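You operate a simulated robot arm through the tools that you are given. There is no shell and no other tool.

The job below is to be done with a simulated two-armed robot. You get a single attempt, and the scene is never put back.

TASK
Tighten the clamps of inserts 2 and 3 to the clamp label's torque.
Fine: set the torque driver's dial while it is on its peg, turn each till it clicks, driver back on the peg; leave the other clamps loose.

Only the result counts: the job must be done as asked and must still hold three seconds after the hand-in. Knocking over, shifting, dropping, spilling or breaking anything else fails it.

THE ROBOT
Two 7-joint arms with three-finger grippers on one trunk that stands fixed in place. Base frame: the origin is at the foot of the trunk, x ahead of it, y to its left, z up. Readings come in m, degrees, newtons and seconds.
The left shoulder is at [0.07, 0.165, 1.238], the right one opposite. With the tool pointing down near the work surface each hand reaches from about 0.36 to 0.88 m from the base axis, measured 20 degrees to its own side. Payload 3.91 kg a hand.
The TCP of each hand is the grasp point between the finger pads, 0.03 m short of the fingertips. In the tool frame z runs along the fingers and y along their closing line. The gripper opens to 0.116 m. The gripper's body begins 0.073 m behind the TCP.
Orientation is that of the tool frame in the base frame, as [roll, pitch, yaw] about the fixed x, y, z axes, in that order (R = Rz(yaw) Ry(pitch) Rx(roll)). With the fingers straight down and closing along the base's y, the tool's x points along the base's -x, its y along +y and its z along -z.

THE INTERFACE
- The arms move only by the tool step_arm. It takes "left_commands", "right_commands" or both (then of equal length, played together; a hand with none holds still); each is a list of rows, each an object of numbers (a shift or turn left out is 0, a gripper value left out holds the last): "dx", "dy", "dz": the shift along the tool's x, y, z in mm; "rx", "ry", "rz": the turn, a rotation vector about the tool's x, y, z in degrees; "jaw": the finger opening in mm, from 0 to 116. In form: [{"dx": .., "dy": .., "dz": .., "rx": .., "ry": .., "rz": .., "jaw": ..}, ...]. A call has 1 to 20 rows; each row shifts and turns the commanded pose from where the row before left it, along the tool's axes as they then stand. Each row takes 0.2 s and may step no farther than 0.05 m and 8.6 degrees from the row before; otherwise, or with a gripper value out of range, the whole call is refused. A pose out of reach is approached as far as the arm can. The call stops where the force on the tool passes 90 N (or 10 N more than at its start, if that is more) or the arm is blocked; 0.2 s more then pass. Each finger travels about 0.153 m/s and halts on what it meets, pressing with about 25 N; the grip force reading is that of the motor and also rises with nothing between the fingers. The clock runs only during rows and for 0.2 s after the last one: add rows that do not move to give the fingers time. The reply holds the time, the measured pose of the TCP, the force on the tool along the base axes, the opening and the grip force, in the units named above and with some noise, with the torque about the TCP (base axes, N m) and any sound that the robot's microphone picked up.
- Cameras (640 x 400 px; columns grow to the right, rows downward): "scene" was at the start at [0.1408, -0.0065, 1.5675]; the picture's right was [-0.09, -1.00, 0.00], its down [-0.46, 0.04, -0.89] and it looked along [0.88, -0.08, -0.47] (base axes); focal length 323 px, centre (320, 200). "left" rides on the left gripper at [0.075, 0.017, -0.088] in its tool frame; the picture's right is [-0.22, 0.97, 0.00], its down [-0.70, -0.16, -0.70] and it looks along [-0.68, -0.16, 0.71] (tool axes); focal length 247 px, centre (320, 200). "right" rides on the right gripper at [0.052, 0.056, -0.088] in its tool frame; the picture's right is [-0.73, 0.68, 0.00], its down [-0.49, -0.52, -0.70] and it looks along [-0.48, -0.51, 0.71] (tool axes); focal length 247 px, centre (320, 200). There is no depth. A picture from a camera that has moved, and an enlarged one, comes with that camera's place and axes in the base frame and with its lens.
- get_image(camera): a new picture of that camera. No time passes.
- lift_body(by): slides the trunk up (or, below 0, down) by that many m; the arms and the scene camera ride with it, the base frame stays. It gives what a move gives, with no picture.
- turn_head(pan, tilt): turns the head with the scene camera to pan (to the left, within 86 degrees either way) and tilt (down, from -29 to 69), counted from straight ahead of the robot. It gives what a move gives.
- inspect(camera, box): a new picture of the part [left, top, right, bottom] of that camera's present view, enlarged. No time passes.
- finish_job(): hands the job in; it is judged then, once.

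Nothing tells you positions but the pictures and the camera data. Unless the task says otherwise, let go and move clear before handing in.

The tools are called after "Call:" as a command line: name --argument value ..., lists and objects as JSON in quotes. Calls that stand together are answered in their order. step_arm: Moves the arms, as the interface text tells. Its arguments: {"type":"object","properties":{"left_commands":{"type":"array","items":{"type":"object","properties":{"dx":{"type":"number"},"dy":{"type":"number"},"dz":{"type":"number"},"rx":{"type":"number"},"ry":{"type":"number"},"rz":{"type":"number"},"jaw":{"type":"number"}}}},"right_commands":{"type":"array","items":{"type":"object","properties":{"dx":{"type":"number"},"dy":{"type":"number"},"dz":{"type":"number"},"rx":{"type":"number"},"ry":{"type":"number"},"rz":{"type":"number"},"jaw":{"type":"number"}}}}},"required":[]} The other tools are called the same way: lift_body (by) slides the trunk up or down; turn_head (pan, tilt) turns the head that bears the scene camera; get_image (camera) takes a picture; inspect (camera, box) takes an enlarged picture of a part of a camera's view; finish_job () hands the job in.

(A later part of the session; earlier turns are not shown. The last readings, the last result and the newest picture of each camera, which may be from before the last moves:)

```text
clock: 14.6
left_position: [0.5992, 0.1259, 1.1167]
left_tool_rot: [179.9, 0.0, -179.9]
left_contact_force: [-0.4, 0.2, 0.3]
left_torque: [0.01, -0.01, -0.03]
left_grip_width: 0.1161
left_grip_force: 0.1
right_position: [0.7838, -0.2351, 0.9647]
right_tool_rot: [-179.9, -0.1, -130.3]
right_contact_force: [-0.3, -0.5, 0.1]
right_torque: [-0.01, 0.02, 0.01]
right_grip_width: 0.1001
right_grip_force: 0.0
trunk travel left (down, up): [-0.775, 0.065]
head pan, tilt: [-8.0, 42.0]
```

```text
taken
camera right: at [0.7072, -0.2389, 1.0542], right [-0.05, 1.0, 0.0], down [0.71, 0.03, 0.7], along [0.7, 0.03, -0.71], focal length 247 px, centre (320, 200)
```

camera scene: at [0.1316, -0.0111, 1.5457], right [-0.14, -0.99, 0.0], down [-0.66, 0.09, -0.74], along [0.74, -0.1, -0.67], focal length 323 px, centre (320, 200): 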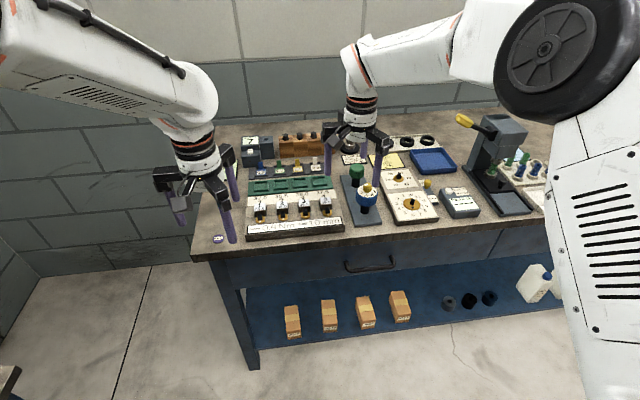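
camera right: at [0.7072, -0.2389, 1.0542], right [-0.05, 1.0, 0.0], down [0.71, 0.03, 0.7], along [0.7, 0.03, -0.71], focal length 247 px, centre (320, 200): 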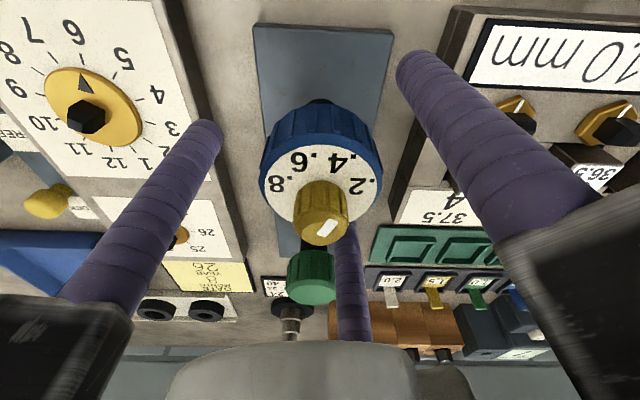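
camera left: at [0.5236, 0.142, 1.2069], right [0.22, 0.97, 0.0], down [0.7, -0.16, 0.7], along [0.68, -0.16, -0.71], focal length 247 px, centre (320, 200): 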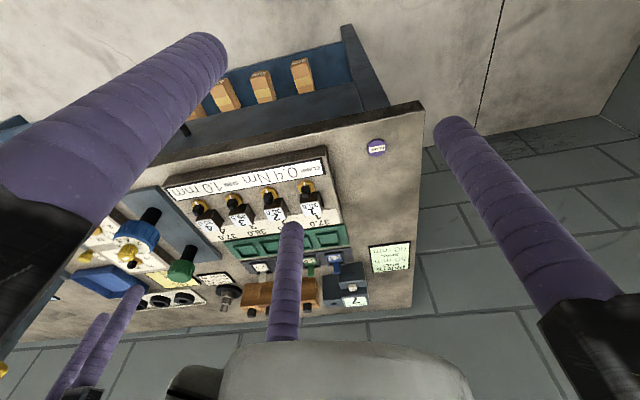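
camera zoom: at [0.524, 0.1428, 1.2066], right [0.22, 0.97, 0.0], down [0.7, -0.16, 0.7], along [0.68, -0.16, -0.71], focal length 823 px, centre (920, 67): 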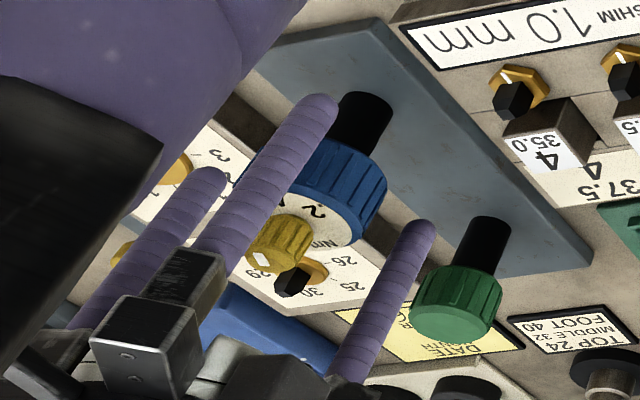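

The handle sits centred between the fingers. Before gripping I'll wind the wrist further counter-clockwise to leave more clockwise travel for tightening.

Call:
step_arm --right_commands '[{"rz": -8.5}, {"rz": -8.5}, {"rz": -8.5}, {"rz": -8.5}, {"rz": -8.5}, {"rz": -8.5}, {"rz": -8.5}, {}]'

Call:
get_image --camera "right"

Call:
get_image --camera "scene"

```text
clock: 16.4
left_position: [0.5994, 0.1248, 1.1168]
left_tool_rot: [179.9, -0.1, 180.0]
left_contact_force: [-0.4, 0.9, 0.3]
left_torque: [-0.01, 0.02, 0.0]
left_grip_width: 0.1158
left_grip_force: 0.1
right_position: [0.7847, -0.235, 0.964]
right_tool_rot: [179.9, 0.1, -70.6]
right_contact_force: [0.1, -0.1, 1.2]
right_torque: [0.02, -0.04, -0.02]
right_grip_width: 0.0999
right_grip_force: 0.1
trunk travel left (down, up): [-0.775, 0.065]
head pan, tilt: [-8.0, 42.0]
```

```text
taken
camera right: at [0.7488, -0.3023, 1.0538], right [-0.89, 0.47, 0.0], down [0.33, 0.63, 0.7], along [0.33, 0.62, -0.71], focal length 247 px, centre (320, 200)
```

right: 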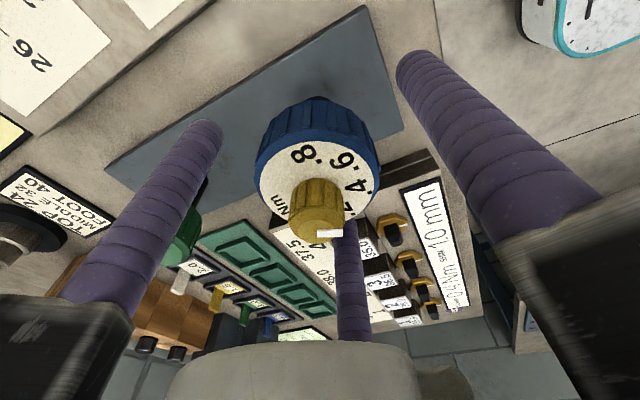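

```text
taken
camera scene: at [0.1326, -0.0103, 1.5456], right [-0.14, -0.99, 0.0], down [-0.66, 0.09, -0.74], along [0.74, -0.1, -0.67], focal length 323 px, centre (320, 200)
```

scene: 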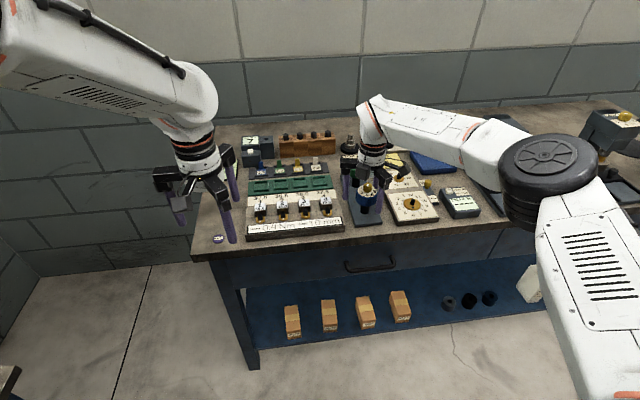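

The right elbow has swung low as the wrist turned, so I'll check its clearance to the press on the right before going on.

Call:
turn_head --pan -35 --tilt 40

Call:
get_image --camera "scene"

```text
clock: 17.3
left_position: [0.5992, 0.1255, 1.1169]
left_tool_rot: [-179.9, 0.0, -180.0]
left_contact_force: [0.1, 0.9, -0.3]
left_torque: [-0.01, 0.0, 0.02]
left_grip_width: 0.1162
left_grip_force: 0.1
right_position: [0.7841, -0.2336, 0.9657]
right_tool_rot: [180.0, -0.1, -70.8]
right_contact_force: [-0.4, -0.3, -0.9]
right_torque: [0.01, 0.06, -0.01]
right_grip_width: 0.0998
right_grip_force: 0.0
trunk travel left (down, up): [-0.775, 0.065]
head pan, tilt: [-35.0, 40.0]
```

```text
taken
camera scene: at [0.1196, -0.0474, 1.5485], right [-0.57, -0.82, 0.0], down [-0.53, 0.37, -0.77], along [0.63, -0.44, -0.64], focal length 323 px, centre (320, 200)
```

scene: 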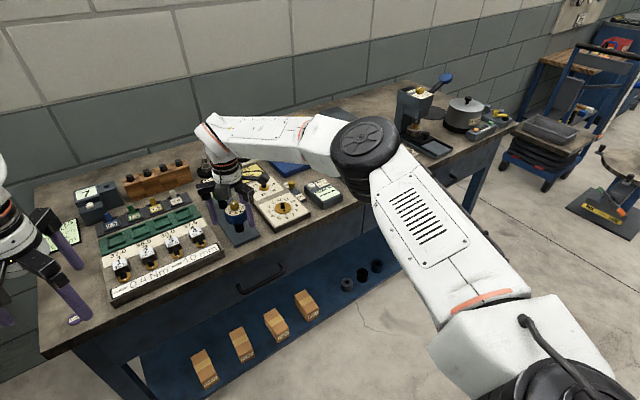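

The elbow is well clear at roughly (0.5, -0.42, 1.24), on the near side of the press. I'll point the head back and close on the blue handle.

Call:
turn_head --pan -12 --tilt 48

Call:
step_arm --right_commands '[{"jaw": 80}, {"jaw": 66}, {"jaw": 60}, {"jaw": 54}, {"jaw": 48}, {}, {}]'

Call:
get_image --camera "right"

Call:
inspect --camera "scene" --box '[220, 100, 400, 220]'

```text
clock: 18.1
left_position: [0.5999, 0.1247, 1.117]
left_tool_rot: [-180.0, -0.1, -180.0]
left_contact_force: [-0.1, 0.1, 0.1]
left_torque: [0.03, 0.03, 0.01]
left_grip_width: 0.1159
left_grip_force: 0.0
right_position: [0.7844, -0.2334, 0.9641]
right_tool_rot: [179.9, 0.1, -70.7]
right_contact_force: [-0.2, 0.0, 0.3]
right_torque: [-0.04, 0.01, 0.0]
right_grip_width: 0.0999
right_grip_force: 0.0
trunk travel left (down, up): [-0.775, 0.065]
head pan, tilt: [-12.0, 48.0]
```

```text
clock: 19.8
left_position: [0.5998, 0.1255, 1.1166]
left_tool_rot: [-180.0, 0.0, 180.0]
left_contact_force: [-0.4, -0.4, 0.0]
left_torque: [0.02, 0.02, -0.01]
left_grip_width: 0.116
left_grip_force: 0.0
right_position: [0.7842, -0.2335, 0.9649]
right_tool_rot: [-179.9, 0.0, -70.8]
right_contact_force: [3.1, -1.6, 1.5]
right_torque: [-0.06, -0.13, 0.0]
right_grip_width: 0.0567
right_grip_force: 24.8
trunk travel left (down, up): [-0.775, 0.065]
head pan, tilt: [-12.0, 48.0]
```

```text
taken
camera right: at [0.7489, -0.3026, 1.0541], right [-0.88, 0.47, 0.0], down [0.33, 0.63, 0.7], along [0.33, 0.62, -0.71], focal length 247 px, centre (320, 200)
```

right: 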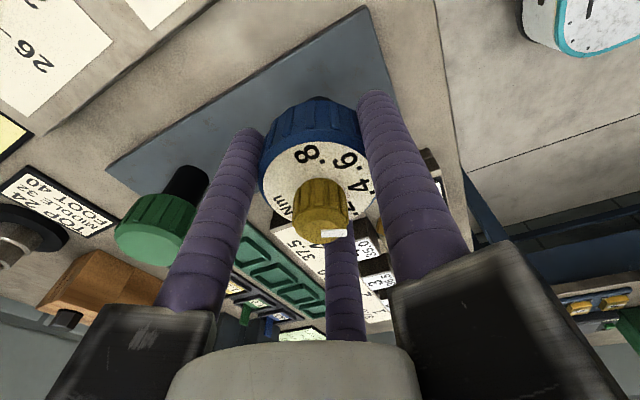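

```text
3.33 times, centred on (310, 160) of scene
camera zoom: at [0.127, -0.0153, 1.5371], right [-0.21, -0.98, 0.0], down [-0.73, 0.15, -0.67], along [0.65, -0.14, -0.74], focal length 1076 px, centre (353, 333)
```

zoom: 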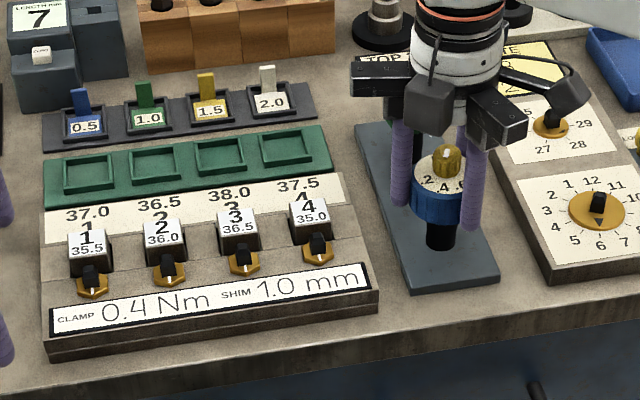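

The handle is gripped (56.7 mm wide). I'll lift straight up off the peg slowly and watch the forces.

Call:
step_arm --right_commands '[{"dz": -5}, {"dz": -10}, {"dz": -15}, {}]'

Call:
inspect --camera "scene" --box '[220, 100, 400, 220]'

```text
clock: 20.8
left_position: [0.601, 0.1256, 1.1175]
left_tool_rot: [180.0, 0.0, 180.0]
left_contact_force: [0.5, 0.4, -0.1]
left_torque: [0.0, 0.0, 0.01]
left_grip_width: 0.1158
left_grip_force: 0.0
right_position: [0.7852, -0.2336, 0.9951]
right_tool_rot: [180.0, 0.0, -70.7]
right_contact_force: [0.3, 0.5, -1.4]
right_torque: [0.02, 0.0, 0.02]
right_grip_width: 0.0569
right_grip_force: 24.7
trunk travel left (down, up): [-0.775, 0.065]
head pan, tilt: [-12.0, 48.0]
```

```text
3.33 times, centred on (310, 160) of scene
camera zoom: at [0.1275, -0.0153, 1.537], right [-0.21, -0.98, 0.0], down [-0.73, 0.15, -0.67], along [0.65, -0.14, -0.74], focal length 1076 px, centre (353, 333)
```

zoom: 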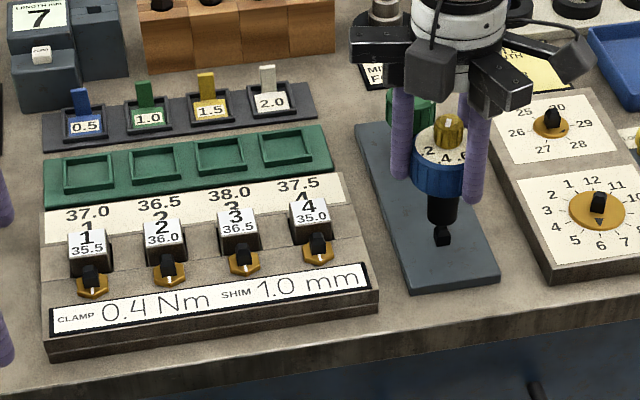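

The driver came off a hex peg cleanly. I'll lift it higher and move the left hand to a side-view camera position left of the fixture, clear of the right arm's path.

Call:
step_arm --right_commands '[{"dz": -20}, {"dz": -20}, {"dz": -20}, {}, {}, {}, {}, {}, {}, {}, {}, {}, {}]' --left_commands '[{"dx": -25, "dy": 34, "dz": -3}, {"dx": -25, "dy": 34, "dz": -3}, {"dx": -25, "dy": 34, "dz": -3}, {"dx": -25, "dy": 34, "dz": -3}, {"rz": 8.4}, {"rz": 8.4}, {"rz": 8.4}, {"rz": 8.4}, {"rz": 8.4}, {"rz": 8.4}, {"rz": 8.4}, {"rz": 8.4}, {}]'

Call:
get_image --camera "left"

Call:
get_image --camera "scene"

Call:
get_image --camera "right"

```text
clock: 23.6
left_position: [0.6999, 0.2607, 1.1293]
left_tool_rot: [179.9, 0.0, 112.7]
left_contact_force: [0.0, 0.3, 0.1]
left_torque: [0.0, -0.04, 0.0]
left_grip_width: 0.1158
left_grip_force: 0.2
right_position: [0.7855, -0.2339, 1.056]
right_tool_rot: [180.0, 0.0, -70.7]
right_contact_force: [0.0, 0.7, -2.7]
right_torque: [0.0, 0.05, 0.0]
right_grip_width: 0.0568
right_grip_force: 24.8
trunk travel left (down, up): [-0.775, 0.065]
head pan, tilt: [-12.0, 48.0]
```

```text
taken
camera left: at [0.6876, 0.3368, 1.2182], right [0.99, 0.17, 0.0], down [0.12, -0.7, 0.7], along [0.12, -0.69, -0.71], focal length 247 px, centre (320, 200)
```

left: 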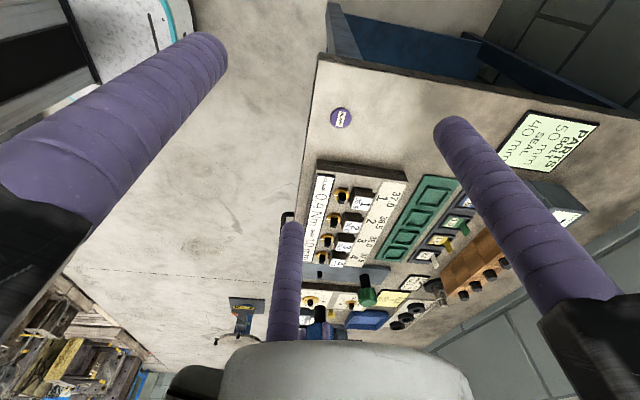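

```text
taken
camera scene: at [0.1274, -0.0152, 1.537], right [-0.21, -0.98, 0.0], down [-0.73, 0.15, -0.67], along [0.65, -0.14, -0.74], focal length 323 px, centre (320, 200)
```

scene: 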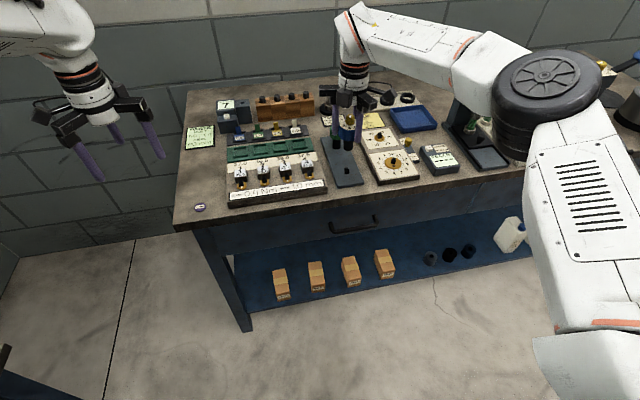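

```text
taken
camera right: at [0.75, -0.3021, 1.1439], right [-0.88, 0.47, 0.0], down [0.33, 0.63, 0.7], along [0.33, 0.62, -0.71], focal length 247 px, centre (320, 200)
```

right: 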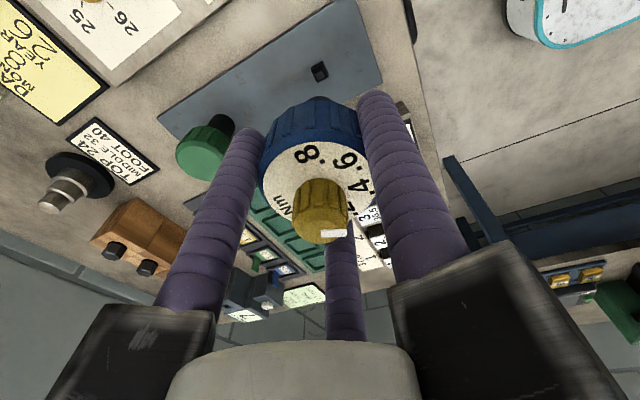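

Call:
inspect --camera "left" --box '[290, 150, 450, 290]'

Call:
inspect --camera "scene" --box '[310, 90, 400, 190]'

Call:
inspect --camera "scene" --box '[225, 140, 335, 210]'

Call:
inspect --camera "right" --box '[290, 50, 350, 90]'

```text
2.86 times, centred on (370, 220) of left
camera zoom: at [0.6876, 0.3368, 1.2182], right [0.99, 0.17, 0.0], down [0.12, -0.7, 0.7], along [0.12, -0.69, -0.71], focal length 706 px, centre (177, 143)
```

zoom: 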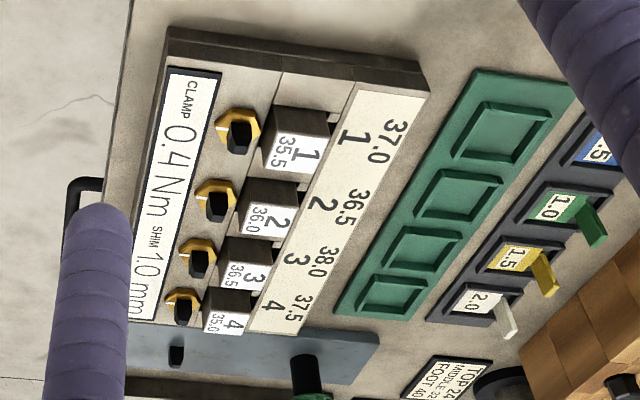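

```text
4.00 times, centred on (355, 140) of scene
camera zoom: at [0.1274, -0.0152, 1.537], right [-0.21, -0.98, 0.0], down [-0.73, 0.15, -0.67], along [0.65, -0.14, -0.74], focal length 1291 px, centre (180, 440)
```

zoom: 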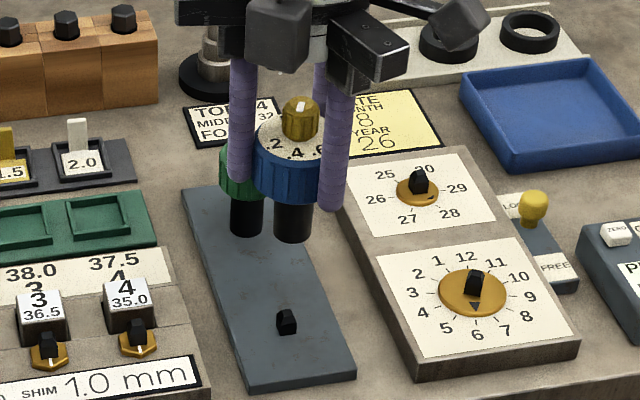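

```text
5.71 times, centred on (280, 175) of scene
camera zoom: at [0.1274, -0.0152, 1.537], right [-0.21, -0.98, 0.0], down [-0.73, 0.15, -0.67], along [0.65, -0.14, -0.74], focal length 1844 px, centre (549, 343)
```

zoom: 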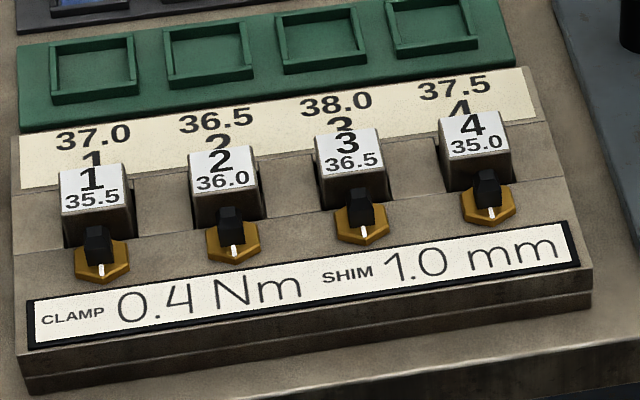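

```text
10.00 times, centred on (320, 70) of right
camera zoom: at [0.75, -0.3021, 1.1439], right [-0.88, 0.47, 0.0], down [0.33, 0.63, 0.7], along [0.33, 0.62, -0.71], focal length 2470 px, centre (320, 1500)
```

zoom: 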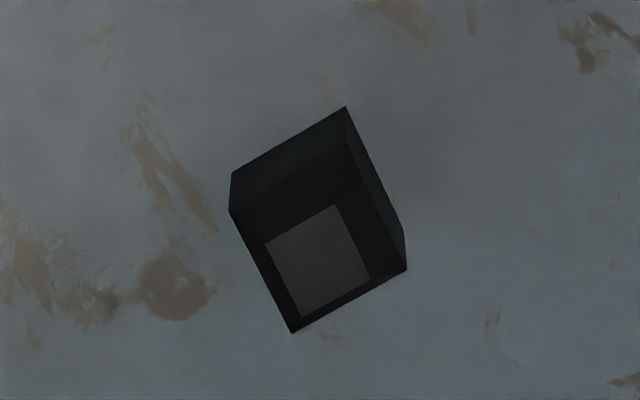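

The peg is a square post aligned with the base axes, and the clamp posts look the same, so I'll keep the driver's current angle. I'll carry it over clamp 3 at a safe height and check the alignment.

Call:
step_arm --right_commands '[{"dx": -41.9, "dy": -11.6}, {"dx": -41.9, "dy": -11.6}, {"dx": -41.9, "dy": -11.6}, {"dx": -41.9, "dy": -11.6}, {}, {}]'

Call:
get_image --camera "right"

Call:
get_image --camera "scene"

Call:
inspect --camera "left" --box '[290, 150, 450, 290]'

```text
clock: 24.9
left_position: [0.7015, 0.2602, 1.1291]
left_tool_rot: [-180.0, -0.1, 112.8]
left_contact_force: [0.8, 0.2, 0.0]
left_torque: [-0.01, 0.0, -0.02]
left_grip_width: 0.1158
left_grip_force: 0.0
right_position: [0.7742, -0.061, 1.0554]
right_tool_rot: [180.0, 0.0, -70.8]
right_contact_force: [0.2, -0.1, -2.1]
right_torque: [0.0, -0.02, 0.0]
right_grip_width: 0.0571
right_grip_force: 24.9
trunk travel left (down, up): [-0.775, 0.065]
head pan, tilt: [-12.0, 48.0]
```

```text
taken
camera right: at [0.7384, -0.1293, 1.1448], right [-0.88, 0.47, 0.0], down [0.33, 0.63, 0.7], along [0.33, 0.62, -0.71], focal length 247 px, centre (320, 200)
```

right: 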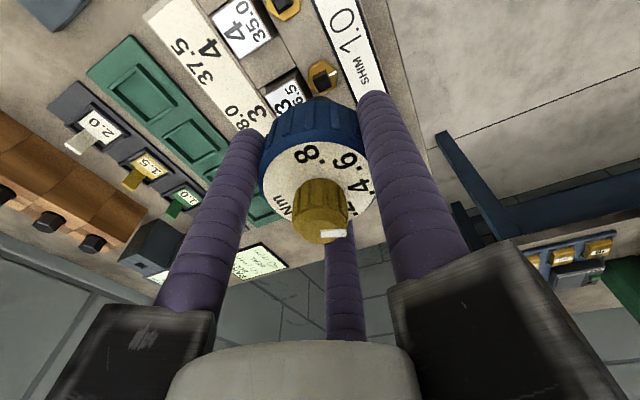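

```text
taken
camera scene: at [0.1272, -0.0153, 1.5371], right [-0.21, -0.98, 0.0], down [-0.73, 0.15, -0.67], along [0.65, -0.14, -0.74], focal length 323 px, centre (320, 200)
```

scene: 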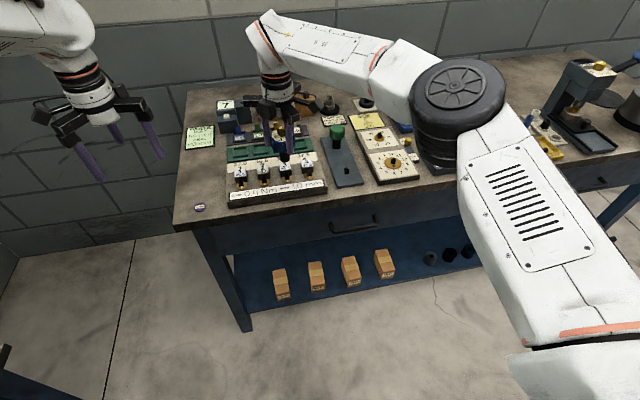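

```text
2.86 times, centred on (370, 220) of left
camera zoom: at [0.6874, 0.3364, 1.2183], right [0.99, 0.17, 0.0], down [0.12, -0.7, 0.7], along [0.12, -0.69, -0.71], focal length 706 px, centre (177, 143)
```

zoom: 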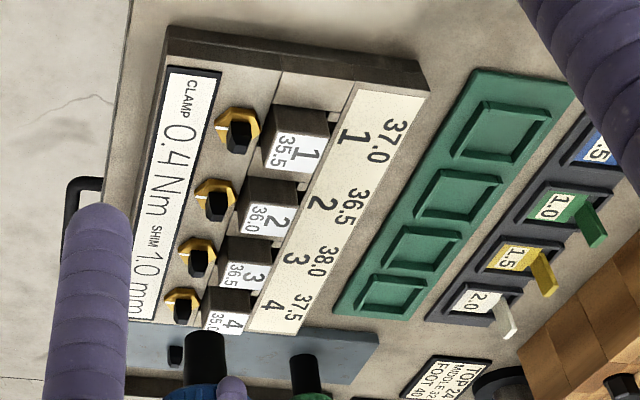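

Call:
inspect --camera "right" --box '[280, 45, 360, 105]'

Call:
inspect --camera "scene" --box '[225, 90, 335, 210]'

Call:
get_image --camera "left"

```text
6.67 times, centred on (320, 75) of right
camera zoom: at [0.7384, -0.1293, 1.1448], right [-0.88, 0.47, 0.0], down [0.33, 0.63, 0.7], along [0.33, 0.62, -0.71], focal length 1646 px, centre (320, 1033)
```

zoom: 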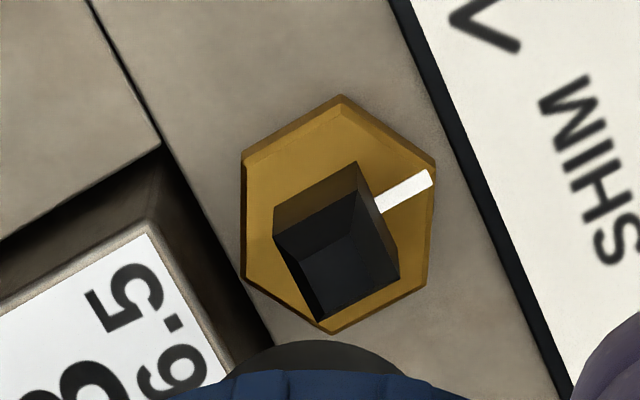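

```text
3.33 times, centred on (280, 150) of scene
camera zoom: at [0.1272, -0.0153, 1.5371], right [-0.21, -0.98, 0.0], down [-0.73, 0.15, -0.67], along [0.65, -0.14, -0.74], focal length 1076 px, centre (453, 367)
```

zoom: 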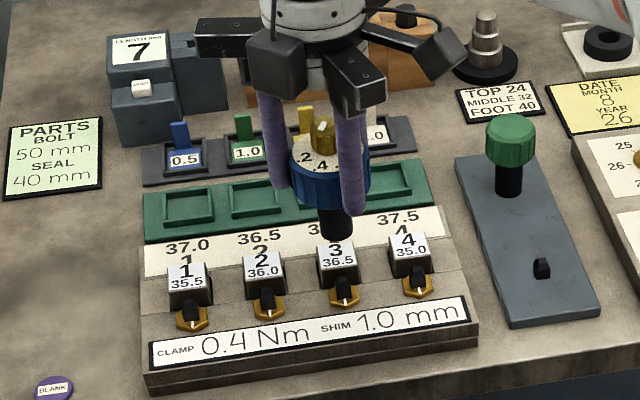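

```text
taken
camera left: at [0.6874, 0.3364, 1.2183], right [0.99, 0.17, 0.0], down [0.12, -0.7, 0.7], along [0.12, -0.69, -0.71], focal length 247 px, centre (320, 200)
```

left: 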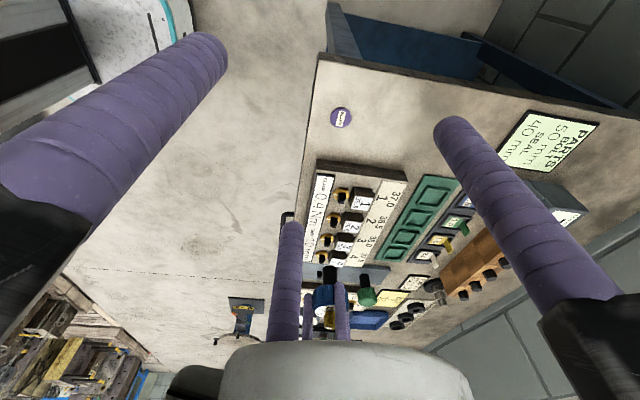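

Call:
inspect --camera "right" --box '[306, 65, 346, 95]'

```text
13.33 times, centred on (326, 80) of right
camera zoom: at [0.7384, -0.1293, 1.1448], right [-0.88, 0.47, 0.0], down [0.33, 0.63, 0.7], along [0.33, 0.62, -0.71], focal length 3293 px, centre (240, 1800)
```

zoom: 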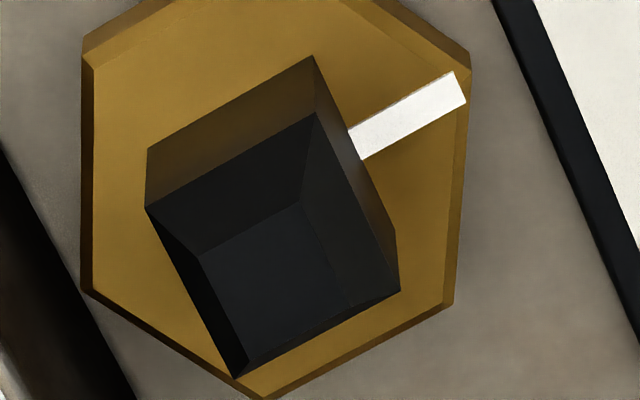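

The clamp 3 post is square, in the same orientation as the peg, and offset about 2 mm from the driver axis. I'll correct for that and lower partway, then check from the side.

Call:
step_arm --right_commands '[{"dx": -1.5, "dy": 1.4}, {}, {"dz": 20}, {"dz": 15}, {}]'

Call:
inspect --camera "left" --box '[300, 200, 400, 320]'

Call:
inspect --camera "scene" --box '[240, 110, 340, 200]'

Call:
inspect --camera "right" --box '[280, 60, 360, 120]'

```text
clock: 26.1
left_position: [0.7006, 0.2616, 1.13]
left_tool_rot: [180.0, -0.1, 112.9]
left_contact_force: [0.1, -0.3, 0.1]
left_torque: [0.0, -0.02, -0.01]
left_grip_width: 0.1159
left_grip_force: 0.1
right_position: [0.7714, -0.0598, 1.0207]
right_tool_rot: [180.0, 0.0, -70.7]
right_contact_force: [-0.7, 0.4, -0.5]
right_torque: [0.0, 0.0, -0.04]
right_grip_width: 0.0568
right_grip_force: 25.0
trunk travel left (down, up): [-0.775, 0.065]
head pan, tilt: [-12.0, 48.0]
```

```text
3.33 times, centred on (350, 260) of left
camera zoom: at [0.6871, 0.337, 1.2184], right [0.99, 0.17, 0.0], down [0.12, -0.7, 0.7], along [0.12, -0.69, -0.71], focal length 823 px, centre (220, 0)
```

zoom: 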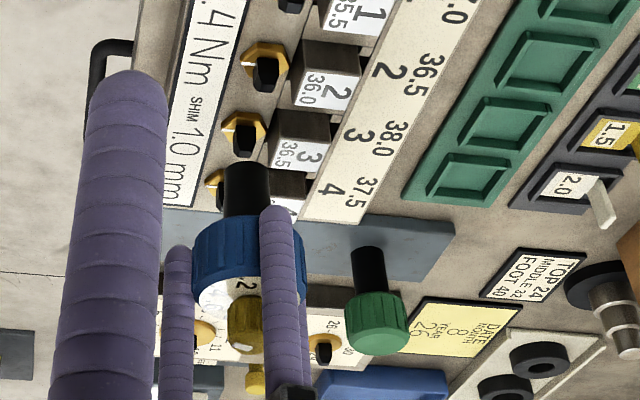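

```text
4.44 times, centred on (290, 155) of scene
camera zoom: at [0.1268, -0.0148, 1.5371], right [-0.21, -0.98, 0.0], down [-0.73, 0.15, -0.67], along [0.65, -0.14, -0.74], focal length 1434 px, centre (453, 400)
```

zoom: 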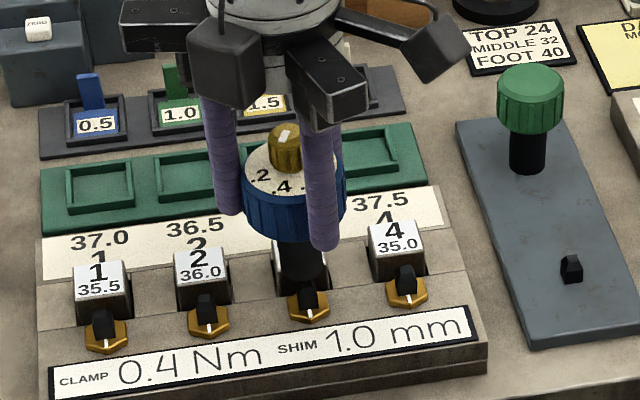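

```text
6.67 times, centred on (320, 90) of right
camera zoom: at [0.736, -0.1281, 1.1091], right [-0.88, 0.47, 0.0], down [0.33, 0.63, 0.7], along [0.33, 0.62, -0.71], focal length 1646 px, centre (320, 933)
```

zoom: 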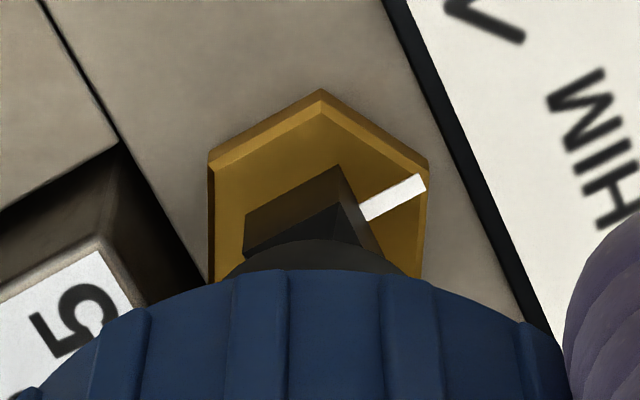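

Side views hint at a residual offset, so I'll zoom in to measure more exactly.

Call:
inspect --camera "scene" --box '[270, 130, 320, 190]'

Call:
inspect --camera "left" --box '[315, 225, 365, 285]'

```text
6.67 times, centred on (295, 160) of scene
camera zoom: at [0.1268, -0.0148, 1.5371], right [-0.21, -0.98, 0.0], down [-0.73, 0.15, -0.67], along [0.65, -0.14, -0.74], focal length 2151 px, centre (487, 467)
```

zoom: 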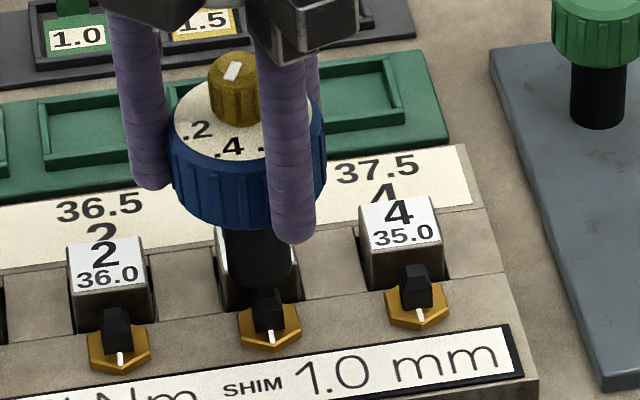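

```text
6.67 times, centred on (340, 255) of left
camera zoom: at [0.6871, 0.337, 1.2184], right [0.99, 0.17, 0.0], down [0.12, -0.7, 0.7], along [0.12, -0.69, -0.71], focal length 1646 px, centre (187, -167)
```

zoom: 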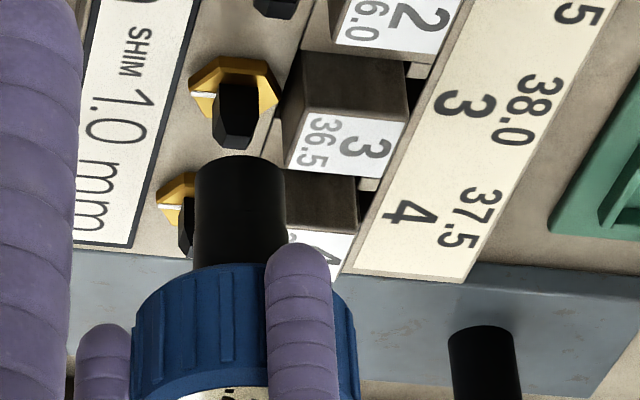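

Left and scene views agree the driver axis is over clamp 3's post to within about 1 mm. I'll lower gently in short steps, watching the force.

Call:
step_arm --right_commands '[{"dz": 8}, {"dz": 8}, {"dz": 4}, {}]'

Call:
inspect --camera "scene" --box '[270, 130, 320, 190]'

Call:
inspect --camera "left" --box '[315, 225, 365, 285]'

```text
clock: 27.1
left_position: [0.7004, 0.2602, 1.1278]
left_tool_rot: [180.0, 0.0, 112.7]
left_contact_force: [-0.7, -0.6, -0.4]
left_torque: [-0.01, 0.01, 0.0]
left_grip_width: 0.1157
left_grip_force: 0.1
right_position: [0.7713, -0.0597, 1.0001]
right_tool_rot: [180.0, 0.0, -70.8]
right_contact_force: [0.1, -2.0, -0.6]
right_torque: [-0.18, 0.0, -0.01]
right_grip_width: 0.0567
right_grip_force: 24.6
trunk travel left (down, up): [-0.775, 0.065]
head pan, tilt: [-12.0, 48.0]
```

```text
6.67 times, centred on (295, 160) of scene
camera zoom: at [0.1273, -0.0153, 1.537], right [-0.21, -0.98, 0.0], down [-0.73, 0.15, -0.67], along [0.65, -0.14, -0.74], focal length 2151 px, centre (487, 467)
```

zoom: 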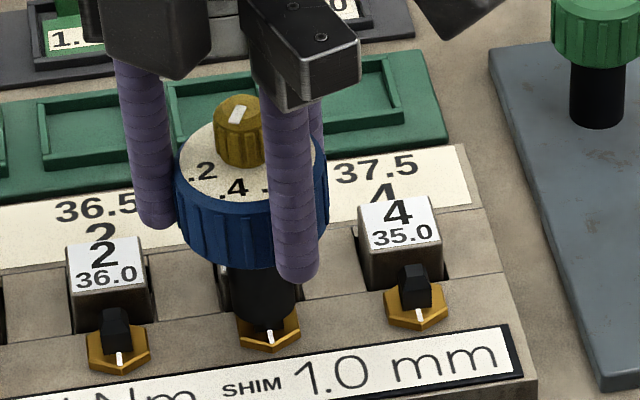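

```text
6.67 times, centred on (340, 255) of left
camera zoom: at [0.6875, 0.3365, 1.2183], right [0.99, 0.17, 0.0], down [0.12, -0.7, 0.7], along [0.12, -0.69, -0.71], focal length 1646 px, centre (187, -167)
```

zoom: 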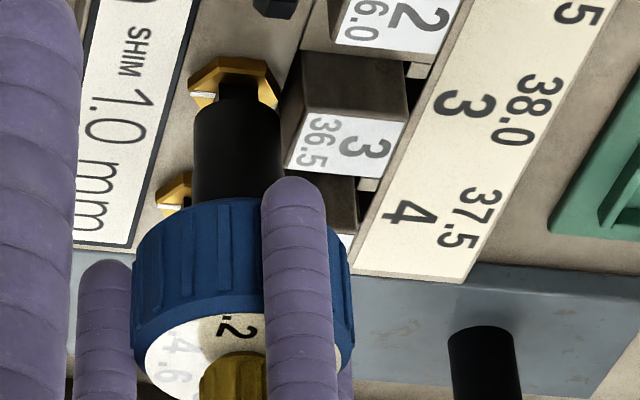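

The socket has started over the post with a slight -y push, so I'll nudge -y by 0.7 mm and continue down gently.

Call:
step_arm --right_commands '[{"dx": 0.7, "dy": 0.2}, {"dz": 3}, {"dz": 3}, {}]'

```text
clock: 28.1
left_position: [0.6997, 0.2606, 1.129]
left_tool_rot: [-180.0, 0.0, 112.8]
left_contact_force: [-0.4, -0.1, 0.4]
left_torque: [0.05, 0.0, 0.01]
left_grip_width: 0.1162
left_grip_force: 0.0
right_position: [0.7713, -0.0594, 0.9944]
right_tool_rot: [-180.0, 0.0, -70.8]
right_contact_force: [0.6, -0.6, -1.7]
right_torque: [-0.05, 0.01, -0.02]
right_grip_width: 0.0569
right_grip_force: 25.3
trunk travel left (down, up): [-0.775, 0.065]
head pan, tilt: [-12.0, 48.0]
```

Call:
step_arm --right_commands '[{"dz": 3}, {"dz": 3}, {}]'

Call:
inspect --camera "left" --box '[315, 225, 365, 285]'

Call:
inspect --camera "scene" --box '[270, 130, 320, 190]'

```text
clock: 28.9
left_position: [0.7011, 0.2606, 1.1298]
left_tool_rot: [-180.0, 0.0, 112.8]
left_contact_force: [-0.4, -0.1, -0.1]
left_torque: [0.04, -0.03, -0.01]
left_grip_width: 0.116
left_grip_force: 0.1
right_position: [0.7719, -0.0613, 0.9896]
right_tool_rot: [-180.0, 0.0, -70.7]
right_contact_force: [1.3, -0.7, 8.1]
right_torque: [0.07, -0.05, -0.04]
right_grip_width: 0.0567
right_grip_force: 24.5
trunk travel left (down, up): [-0.775, 0.065]
head pan, tilt: [-12.0, 48.0]
```

```text
6.67 times, centred on (340, 255) of left
camera zoom: at [0.6864, 0.3368, 1.219], right [0.99, 0.17, 0.0], down [0.12, -0.7, 0.7], along [0.12, -0.69, -0.71], focal length 1646 px, centre (187, -167)
```

zoom: 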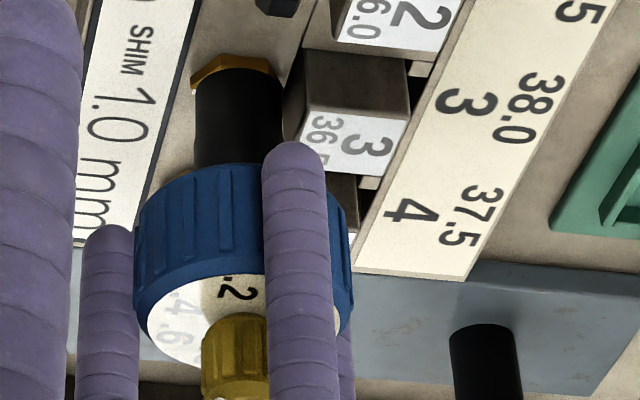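

```text
6.67 times, centred on (295, 160) of scene
camera zoom: at [0.126, -0.015, 1.5373], right [-0.21, -0.98, 0.0], down [-0.73, 0.15, -0.67], along [0.65, -0.14, -0.74], focal length 2151 px, centre (487, 467)
```

zoom: 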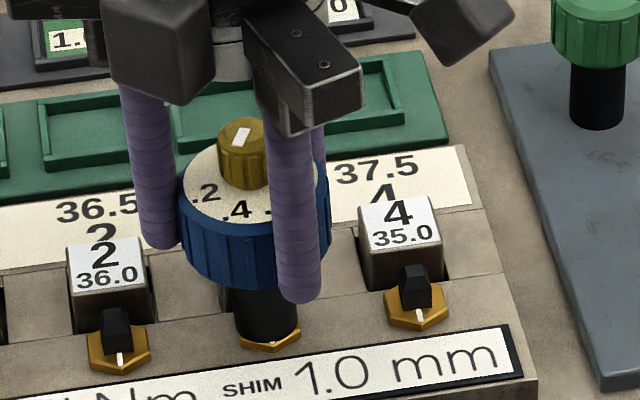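

The socket is seated on clamp 3 (TCP 0.9896, 8 N down, matching the peg seating depth). Now I'll turn clockwise in small steps and listen for the click.

Call:
step_arm --right_commands '[{"rz": 5}, {"rz": 5}, {"rz": 5}, {}]'

Call:
inspect --camera "scene" --box '[270, 130, 320, 190]'

```text
clock: 29.9
left_position: [0.7004, 0.2611, 1.1294]
left_tool_rot: [179.9, 0.0, 112.8]
left_contact_force: [-1.0, -0.3, 0.3]
left_torque: [0.03, -0.02, 0.01]
left_grip_width: 0.1159
left_grip_force: 0.2
right_position: [0.7703, -0.0604, 0.99]
right_tool_rot: [-179.7, 0.0, -85.9]
right_contact_force: [6.2, -1.8, 15.8]
right_torque: [0.02, -0.3, -0.02]
right_grip_width: 0.0567
right_grip_force: 25.0
trunk travel left (down, up): [-0.775, 0.065]
head pan, tilt: [-12.0, 48.0]
```

```text
6.67 times, centred on (295, 160) of scene
camera zoom: at [0.1255, -0.0151, 1.5373], right [-0.21, -0.98, 0.0], down [-0.73, 0.15, -0.67], along [0.66, -0.14, -0.74], focal length 2151 px, centre (487, 467)
```

zoom: 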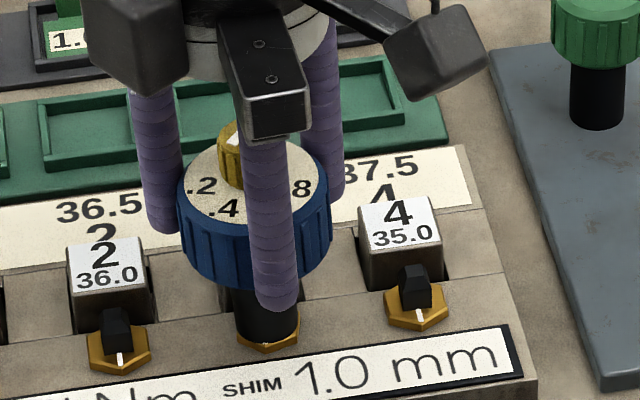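

The handle and socket turned with the fingers. I'll ease off the downward press a little and keep turning clockwise.

Call:
step_arm --right_commands '[{"dz": -1, "rz": 5}, {"rz": 5}, {"rz": 5}, {"rz": 5}, {}]'

Call:
inspect --camera "left" --box '[315, 225, 365, 285]'

```text
clock: 31.1
left_position: [0.7012, 0.2603, 1.1286]
left_tool_rot: [180.0, 0.0, 112.9]
left_contact_force: [-0.6, 0.3, 0.0]
left_torque: [0.0, 0.01, -0.04]
left_grip_width: 0.116
left_grip_force: 0.1
right_position: [0.7714, -0.0616, 0.9903]
right_tool_rot: [-180.0, 0.0, -105.8]
right_contact_force: [7.8, -0.9, 10.4]
right_torque: [-0.01, -0.43, 0.0]
right_grip_width: 0.0568
right_grip_force: 24.6
trunk travel left (down, up): [-0.775, 0.065]
head pan, tilt: [-12.0, 48.0]
```

```text
6.67 times, centred on (340, 255) of left
camera zoom: at [0.6868, 0.3368, 1.2186], right [0.99, 0.17, 0.0], down [0.12, -0.7, 0.7], along [0.12, -0.69, -0.71], focal length 1646 px, centre (187, -167)
```

zoom: 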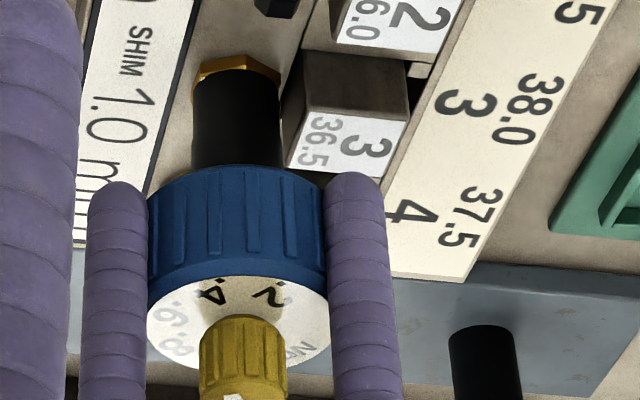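

The clamp hex is turning with the driver and there's no click yet. I'll trim the side load slightly and continue.

Call:
step_arm --right_commands '[{"dx": -0.2, "dy": -0.7, "rz": 5}, {"rz": 5}, {"rz": 5}, {"rz": 5}, {}]'

```text
clock: 32.4
left_position: [0.7001, 0.2596, 1.129]
left_tool_rot: [-179.9, 0.0, 112.7]
left_contact_force: [0.5, -0.4, -0.9]
left_torque: [0.02, 0.02, -0.04]
left_grip_width: 0.1159
left_grip_force: 0.1
right_position: [0.7711, -0.0614, 0.9887]
right_tool_rot: [179.9, 0.0, -126.0]
right_contact_force: [2.8, -4.0, 9.1]
right_torque: [-0.11, -0.27, 0.09]
right_grip_width: 0.0572
right_grip_force: 25.0
trunk travel left (down, up): [-0.775, 0.065]
head pan, tilt: [-12.0, 48.0]
```

Call:
step_arm --right_commands '[{"rz": 5}, {"rz": 5}, {"rz": 5}, {}]'

```text
clock: 33.4
left_position: [0.6998, 0.261, 1.1296]
left_tool_rot: [179.9, 0.0, 112.8]
left_contact_force: [0.5, 0.4, 0.3]
left_torque: [0.0, -0.03, 0.01]
left_grip_width: 0.1159
left_grip_force: 0.1
right_position: [0.7714, -0.0612, 0.9896]
right_tool_rot: [179.9, 0.0, -140.8]
right_contact_force: [1.4, -4.5, 7.2]
right_torque: [-0.17, -0.15, 0.11]
right_grip_width: 0.0568
right_grip_force: 24.5
trunk travel left (down, up): [-0.775, 0.065]
head pan, tilt: [-12.0, 48.0]
```

Call:
step_arm --right_commands '[{"dx": 0.25, "dy": -0.3, "rz": 5}, {"rz": 5}, {"rz": 5}, {}]'

```text
clock: 34.4
left_position: [0.7014, 0.2606, 1.1293]
left_tool_rot: [180.0, 0.0, 112.8]
left_contact_force: [0.5, -0.3, -0.2]
left_torque: [-0.01, 0.02, -0.03]
left_grip_width: 0.1159
left_grip_force: 0.1
right_position: [0.7718, -0.0598, 0.9893]
right_tool_rot: [-180.0, 0.0, -155.8]
right_contact_force: [-2.4, -2.3, 1.8]
right_torque: [-0.02, 0.09, 0.15]
right_grip_width: 0.0571
right_grip_force: 25.2
trunk travel left (down, up): [-0.775, 0.065]
head pan, tilt: [-12.0, 48.0]
```

Call:
step_arm --right_commands '[{"rz": 5}, {"rz": 5}, {"rz": 5}, {}]'

Call:
inspect --camera "scene" --box '[270, 130, 320, 190]'

Call:
inspect --camera "left" --box '[315, 225, 365, 285]'

```text
clock: 35.4
left_position: [0.7006, 0.2607, 1.1297]
left_tool_rot: [180.0, 0.1, 112.8]
left_contact_force: [0.9, 0.7, 0.2]
left_torque: [0.01, 0.01, -0.04]
left_grip_width: 0.1158
left_grip_force: 0.0
right_position: [0.7712, -0.0621, 0.9895]
right_tool_rot: [179.9, -0.1, -170.8]
right_contact_force: [-0.3, -2.9, 5.1]
right_torque: [-0.03, 0.08, 0.13]
right_grip_width: 0.0569
right_grip_force: 25.5
trunk travel left (down, up): [-0.775, 0.065]
head pan, tilt: [-12.0, 48.0]
```

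```text
6.67 times, centred on (295, 160) of scene
camera zoom: at [0.1263, -0.0153, 1.5371], right [-0.21, -0.98, 0.0], down [-0.73, 0.15, -0.67], along [0.65, -0.14, -0.74], focal length 2151 px, centre (487, 467)
```

zoom: 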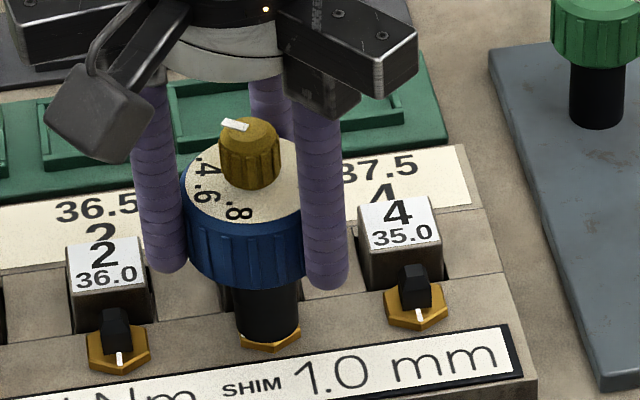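

```text
6.67 times, centred on (340, 255) of left
camera zoom: at [0.6867, 0.3365, 1.2187], right [0.99, 0.17, 0.0], down [0.12, -0.7, 0.7], along [0.12, -0.69, -0.71], focal length 1646 px, centre (187, -167)
```

zoom: 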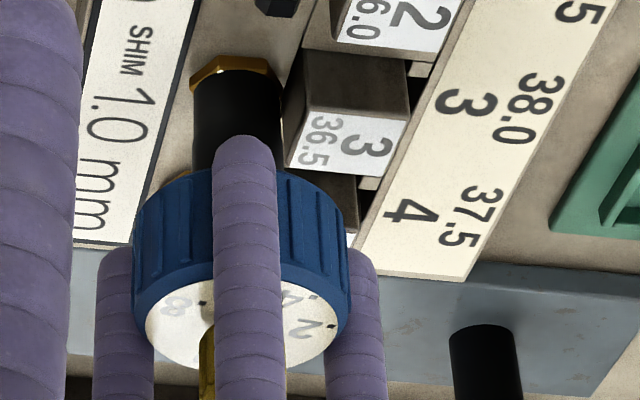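

100° so far with no click, and the resistance is about 0.13 Nm. I'll continue clockwise.

Call:
step_arm --right_commands '[{"rz": 5}, {"rz": 5}, {"rz": 5}, {}]'

```text
clock: 36.4
left_position: [0.7001, 0.2598, 1.1284]
left_tool_rot: [180.0, 0.0, 112.7]
left_contact_force: [0.2, 0.0, -0.2]
left_torque: [0.01, 0.02, 0.0]
left_grip_width: 0.1159
left_grip_force: 0.1
right_position: [0.7722, -0.0615, 0.9872]
right_tool_rot: [-180.0, 0.0, 174.1]
right_contact_force: [-2.3, -3.4, -0.7]
right_torque: [-0.09, 0.13, 0.17]
right_grip_width: 0.0567
right_grip_force: 24.5
trunk travel left (down, up): [-0.775, 0.065]
head pan, tilt: [-12.0, 48.0]
```

Call:
step_arm --right_commands '[{"dz": 0.7, "rz": 5}, {"rz": 5}, {"rz": 5}, {}]'

```text
clock: 37.4
left_position: [0.7036, 0.2635, 1.1259]
left_tool_rot: [-179.8, -0.1, 112.8]
left_contact_force: [-0.6, -0.1, -0.9]
left_torque: [0.02, 0.01, 0.0]
left_grip_width: 0.1161
left_grip_force: 0.1
right_position: [0.7677, -0.0645, 0.992]
right_tool_rot: [-179.8, -0.1, 159.7]
right_contact_force: [20.5, 12.5, -6.6]
right_torque: [0.6, -0.86, 0.29]
right_grip_width: 0.0582
right_grip_force: 25.0
right hand out of reach, approached as far as the arm can: row 3
trunk travel left (down, up): [-0.775, 0.065]
head pan, tilt: [-12.0, 48.0]
```

The right arm hit a reach limit at yaw ≈160° and got side-loaded. I'll look before doing anything more.

Call:
get_image --camera "scene"

Call:
inspect --camera "scene" --box '[270, 130, 320, 190]'

Call:
inspect --camera "left" --box '[315, 225, 365, 285]'

```text
taken
camera scene: at [0.1323, -0.0122, 1.5366], right [-0.21, -0.98, 0.0], down [-0.73, 0.15, -0.67], along [0.65, -0.14, -0.75], focal length 323 px, centre (320, 200)
```

scene: 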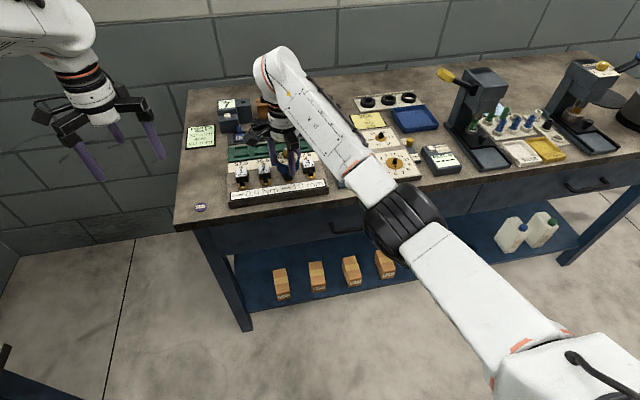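

```text
6.67 times, centred on (295, 160) of scene
camera zoom: at [0.1323, -0.0122, 1.5366], right [-0.21, -0.98, 0.0], down [-0.73, 0.15, -0.67], along [0.65, -0.14, -0.75], focal length 2151 px, centre (487, 467)
```

zoom: 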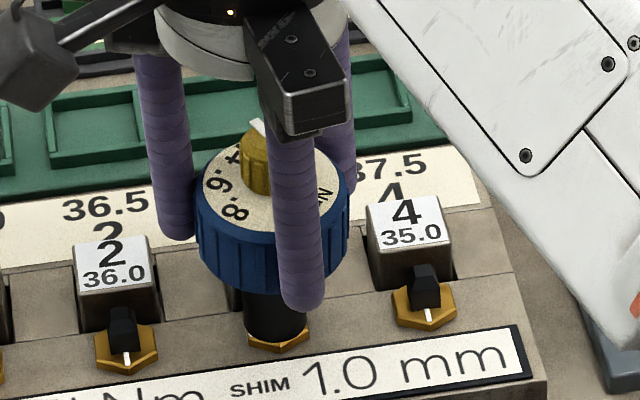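

```text
6.67 times, centred on (340, 255) of left
camera zoom: at [0.6907, 0.3388, 1.2155], right [0.99, 0.17, 0.0], down [0.12, -0.7, 0.7], along [0.12, -0.69, -0.71], focal length 1646 px, centre (187, -167)
```

zoom: 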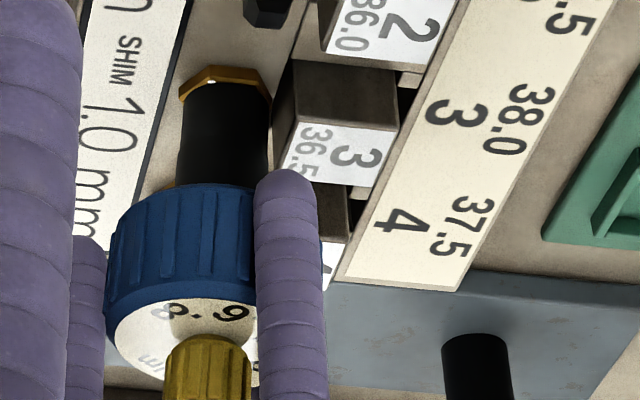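

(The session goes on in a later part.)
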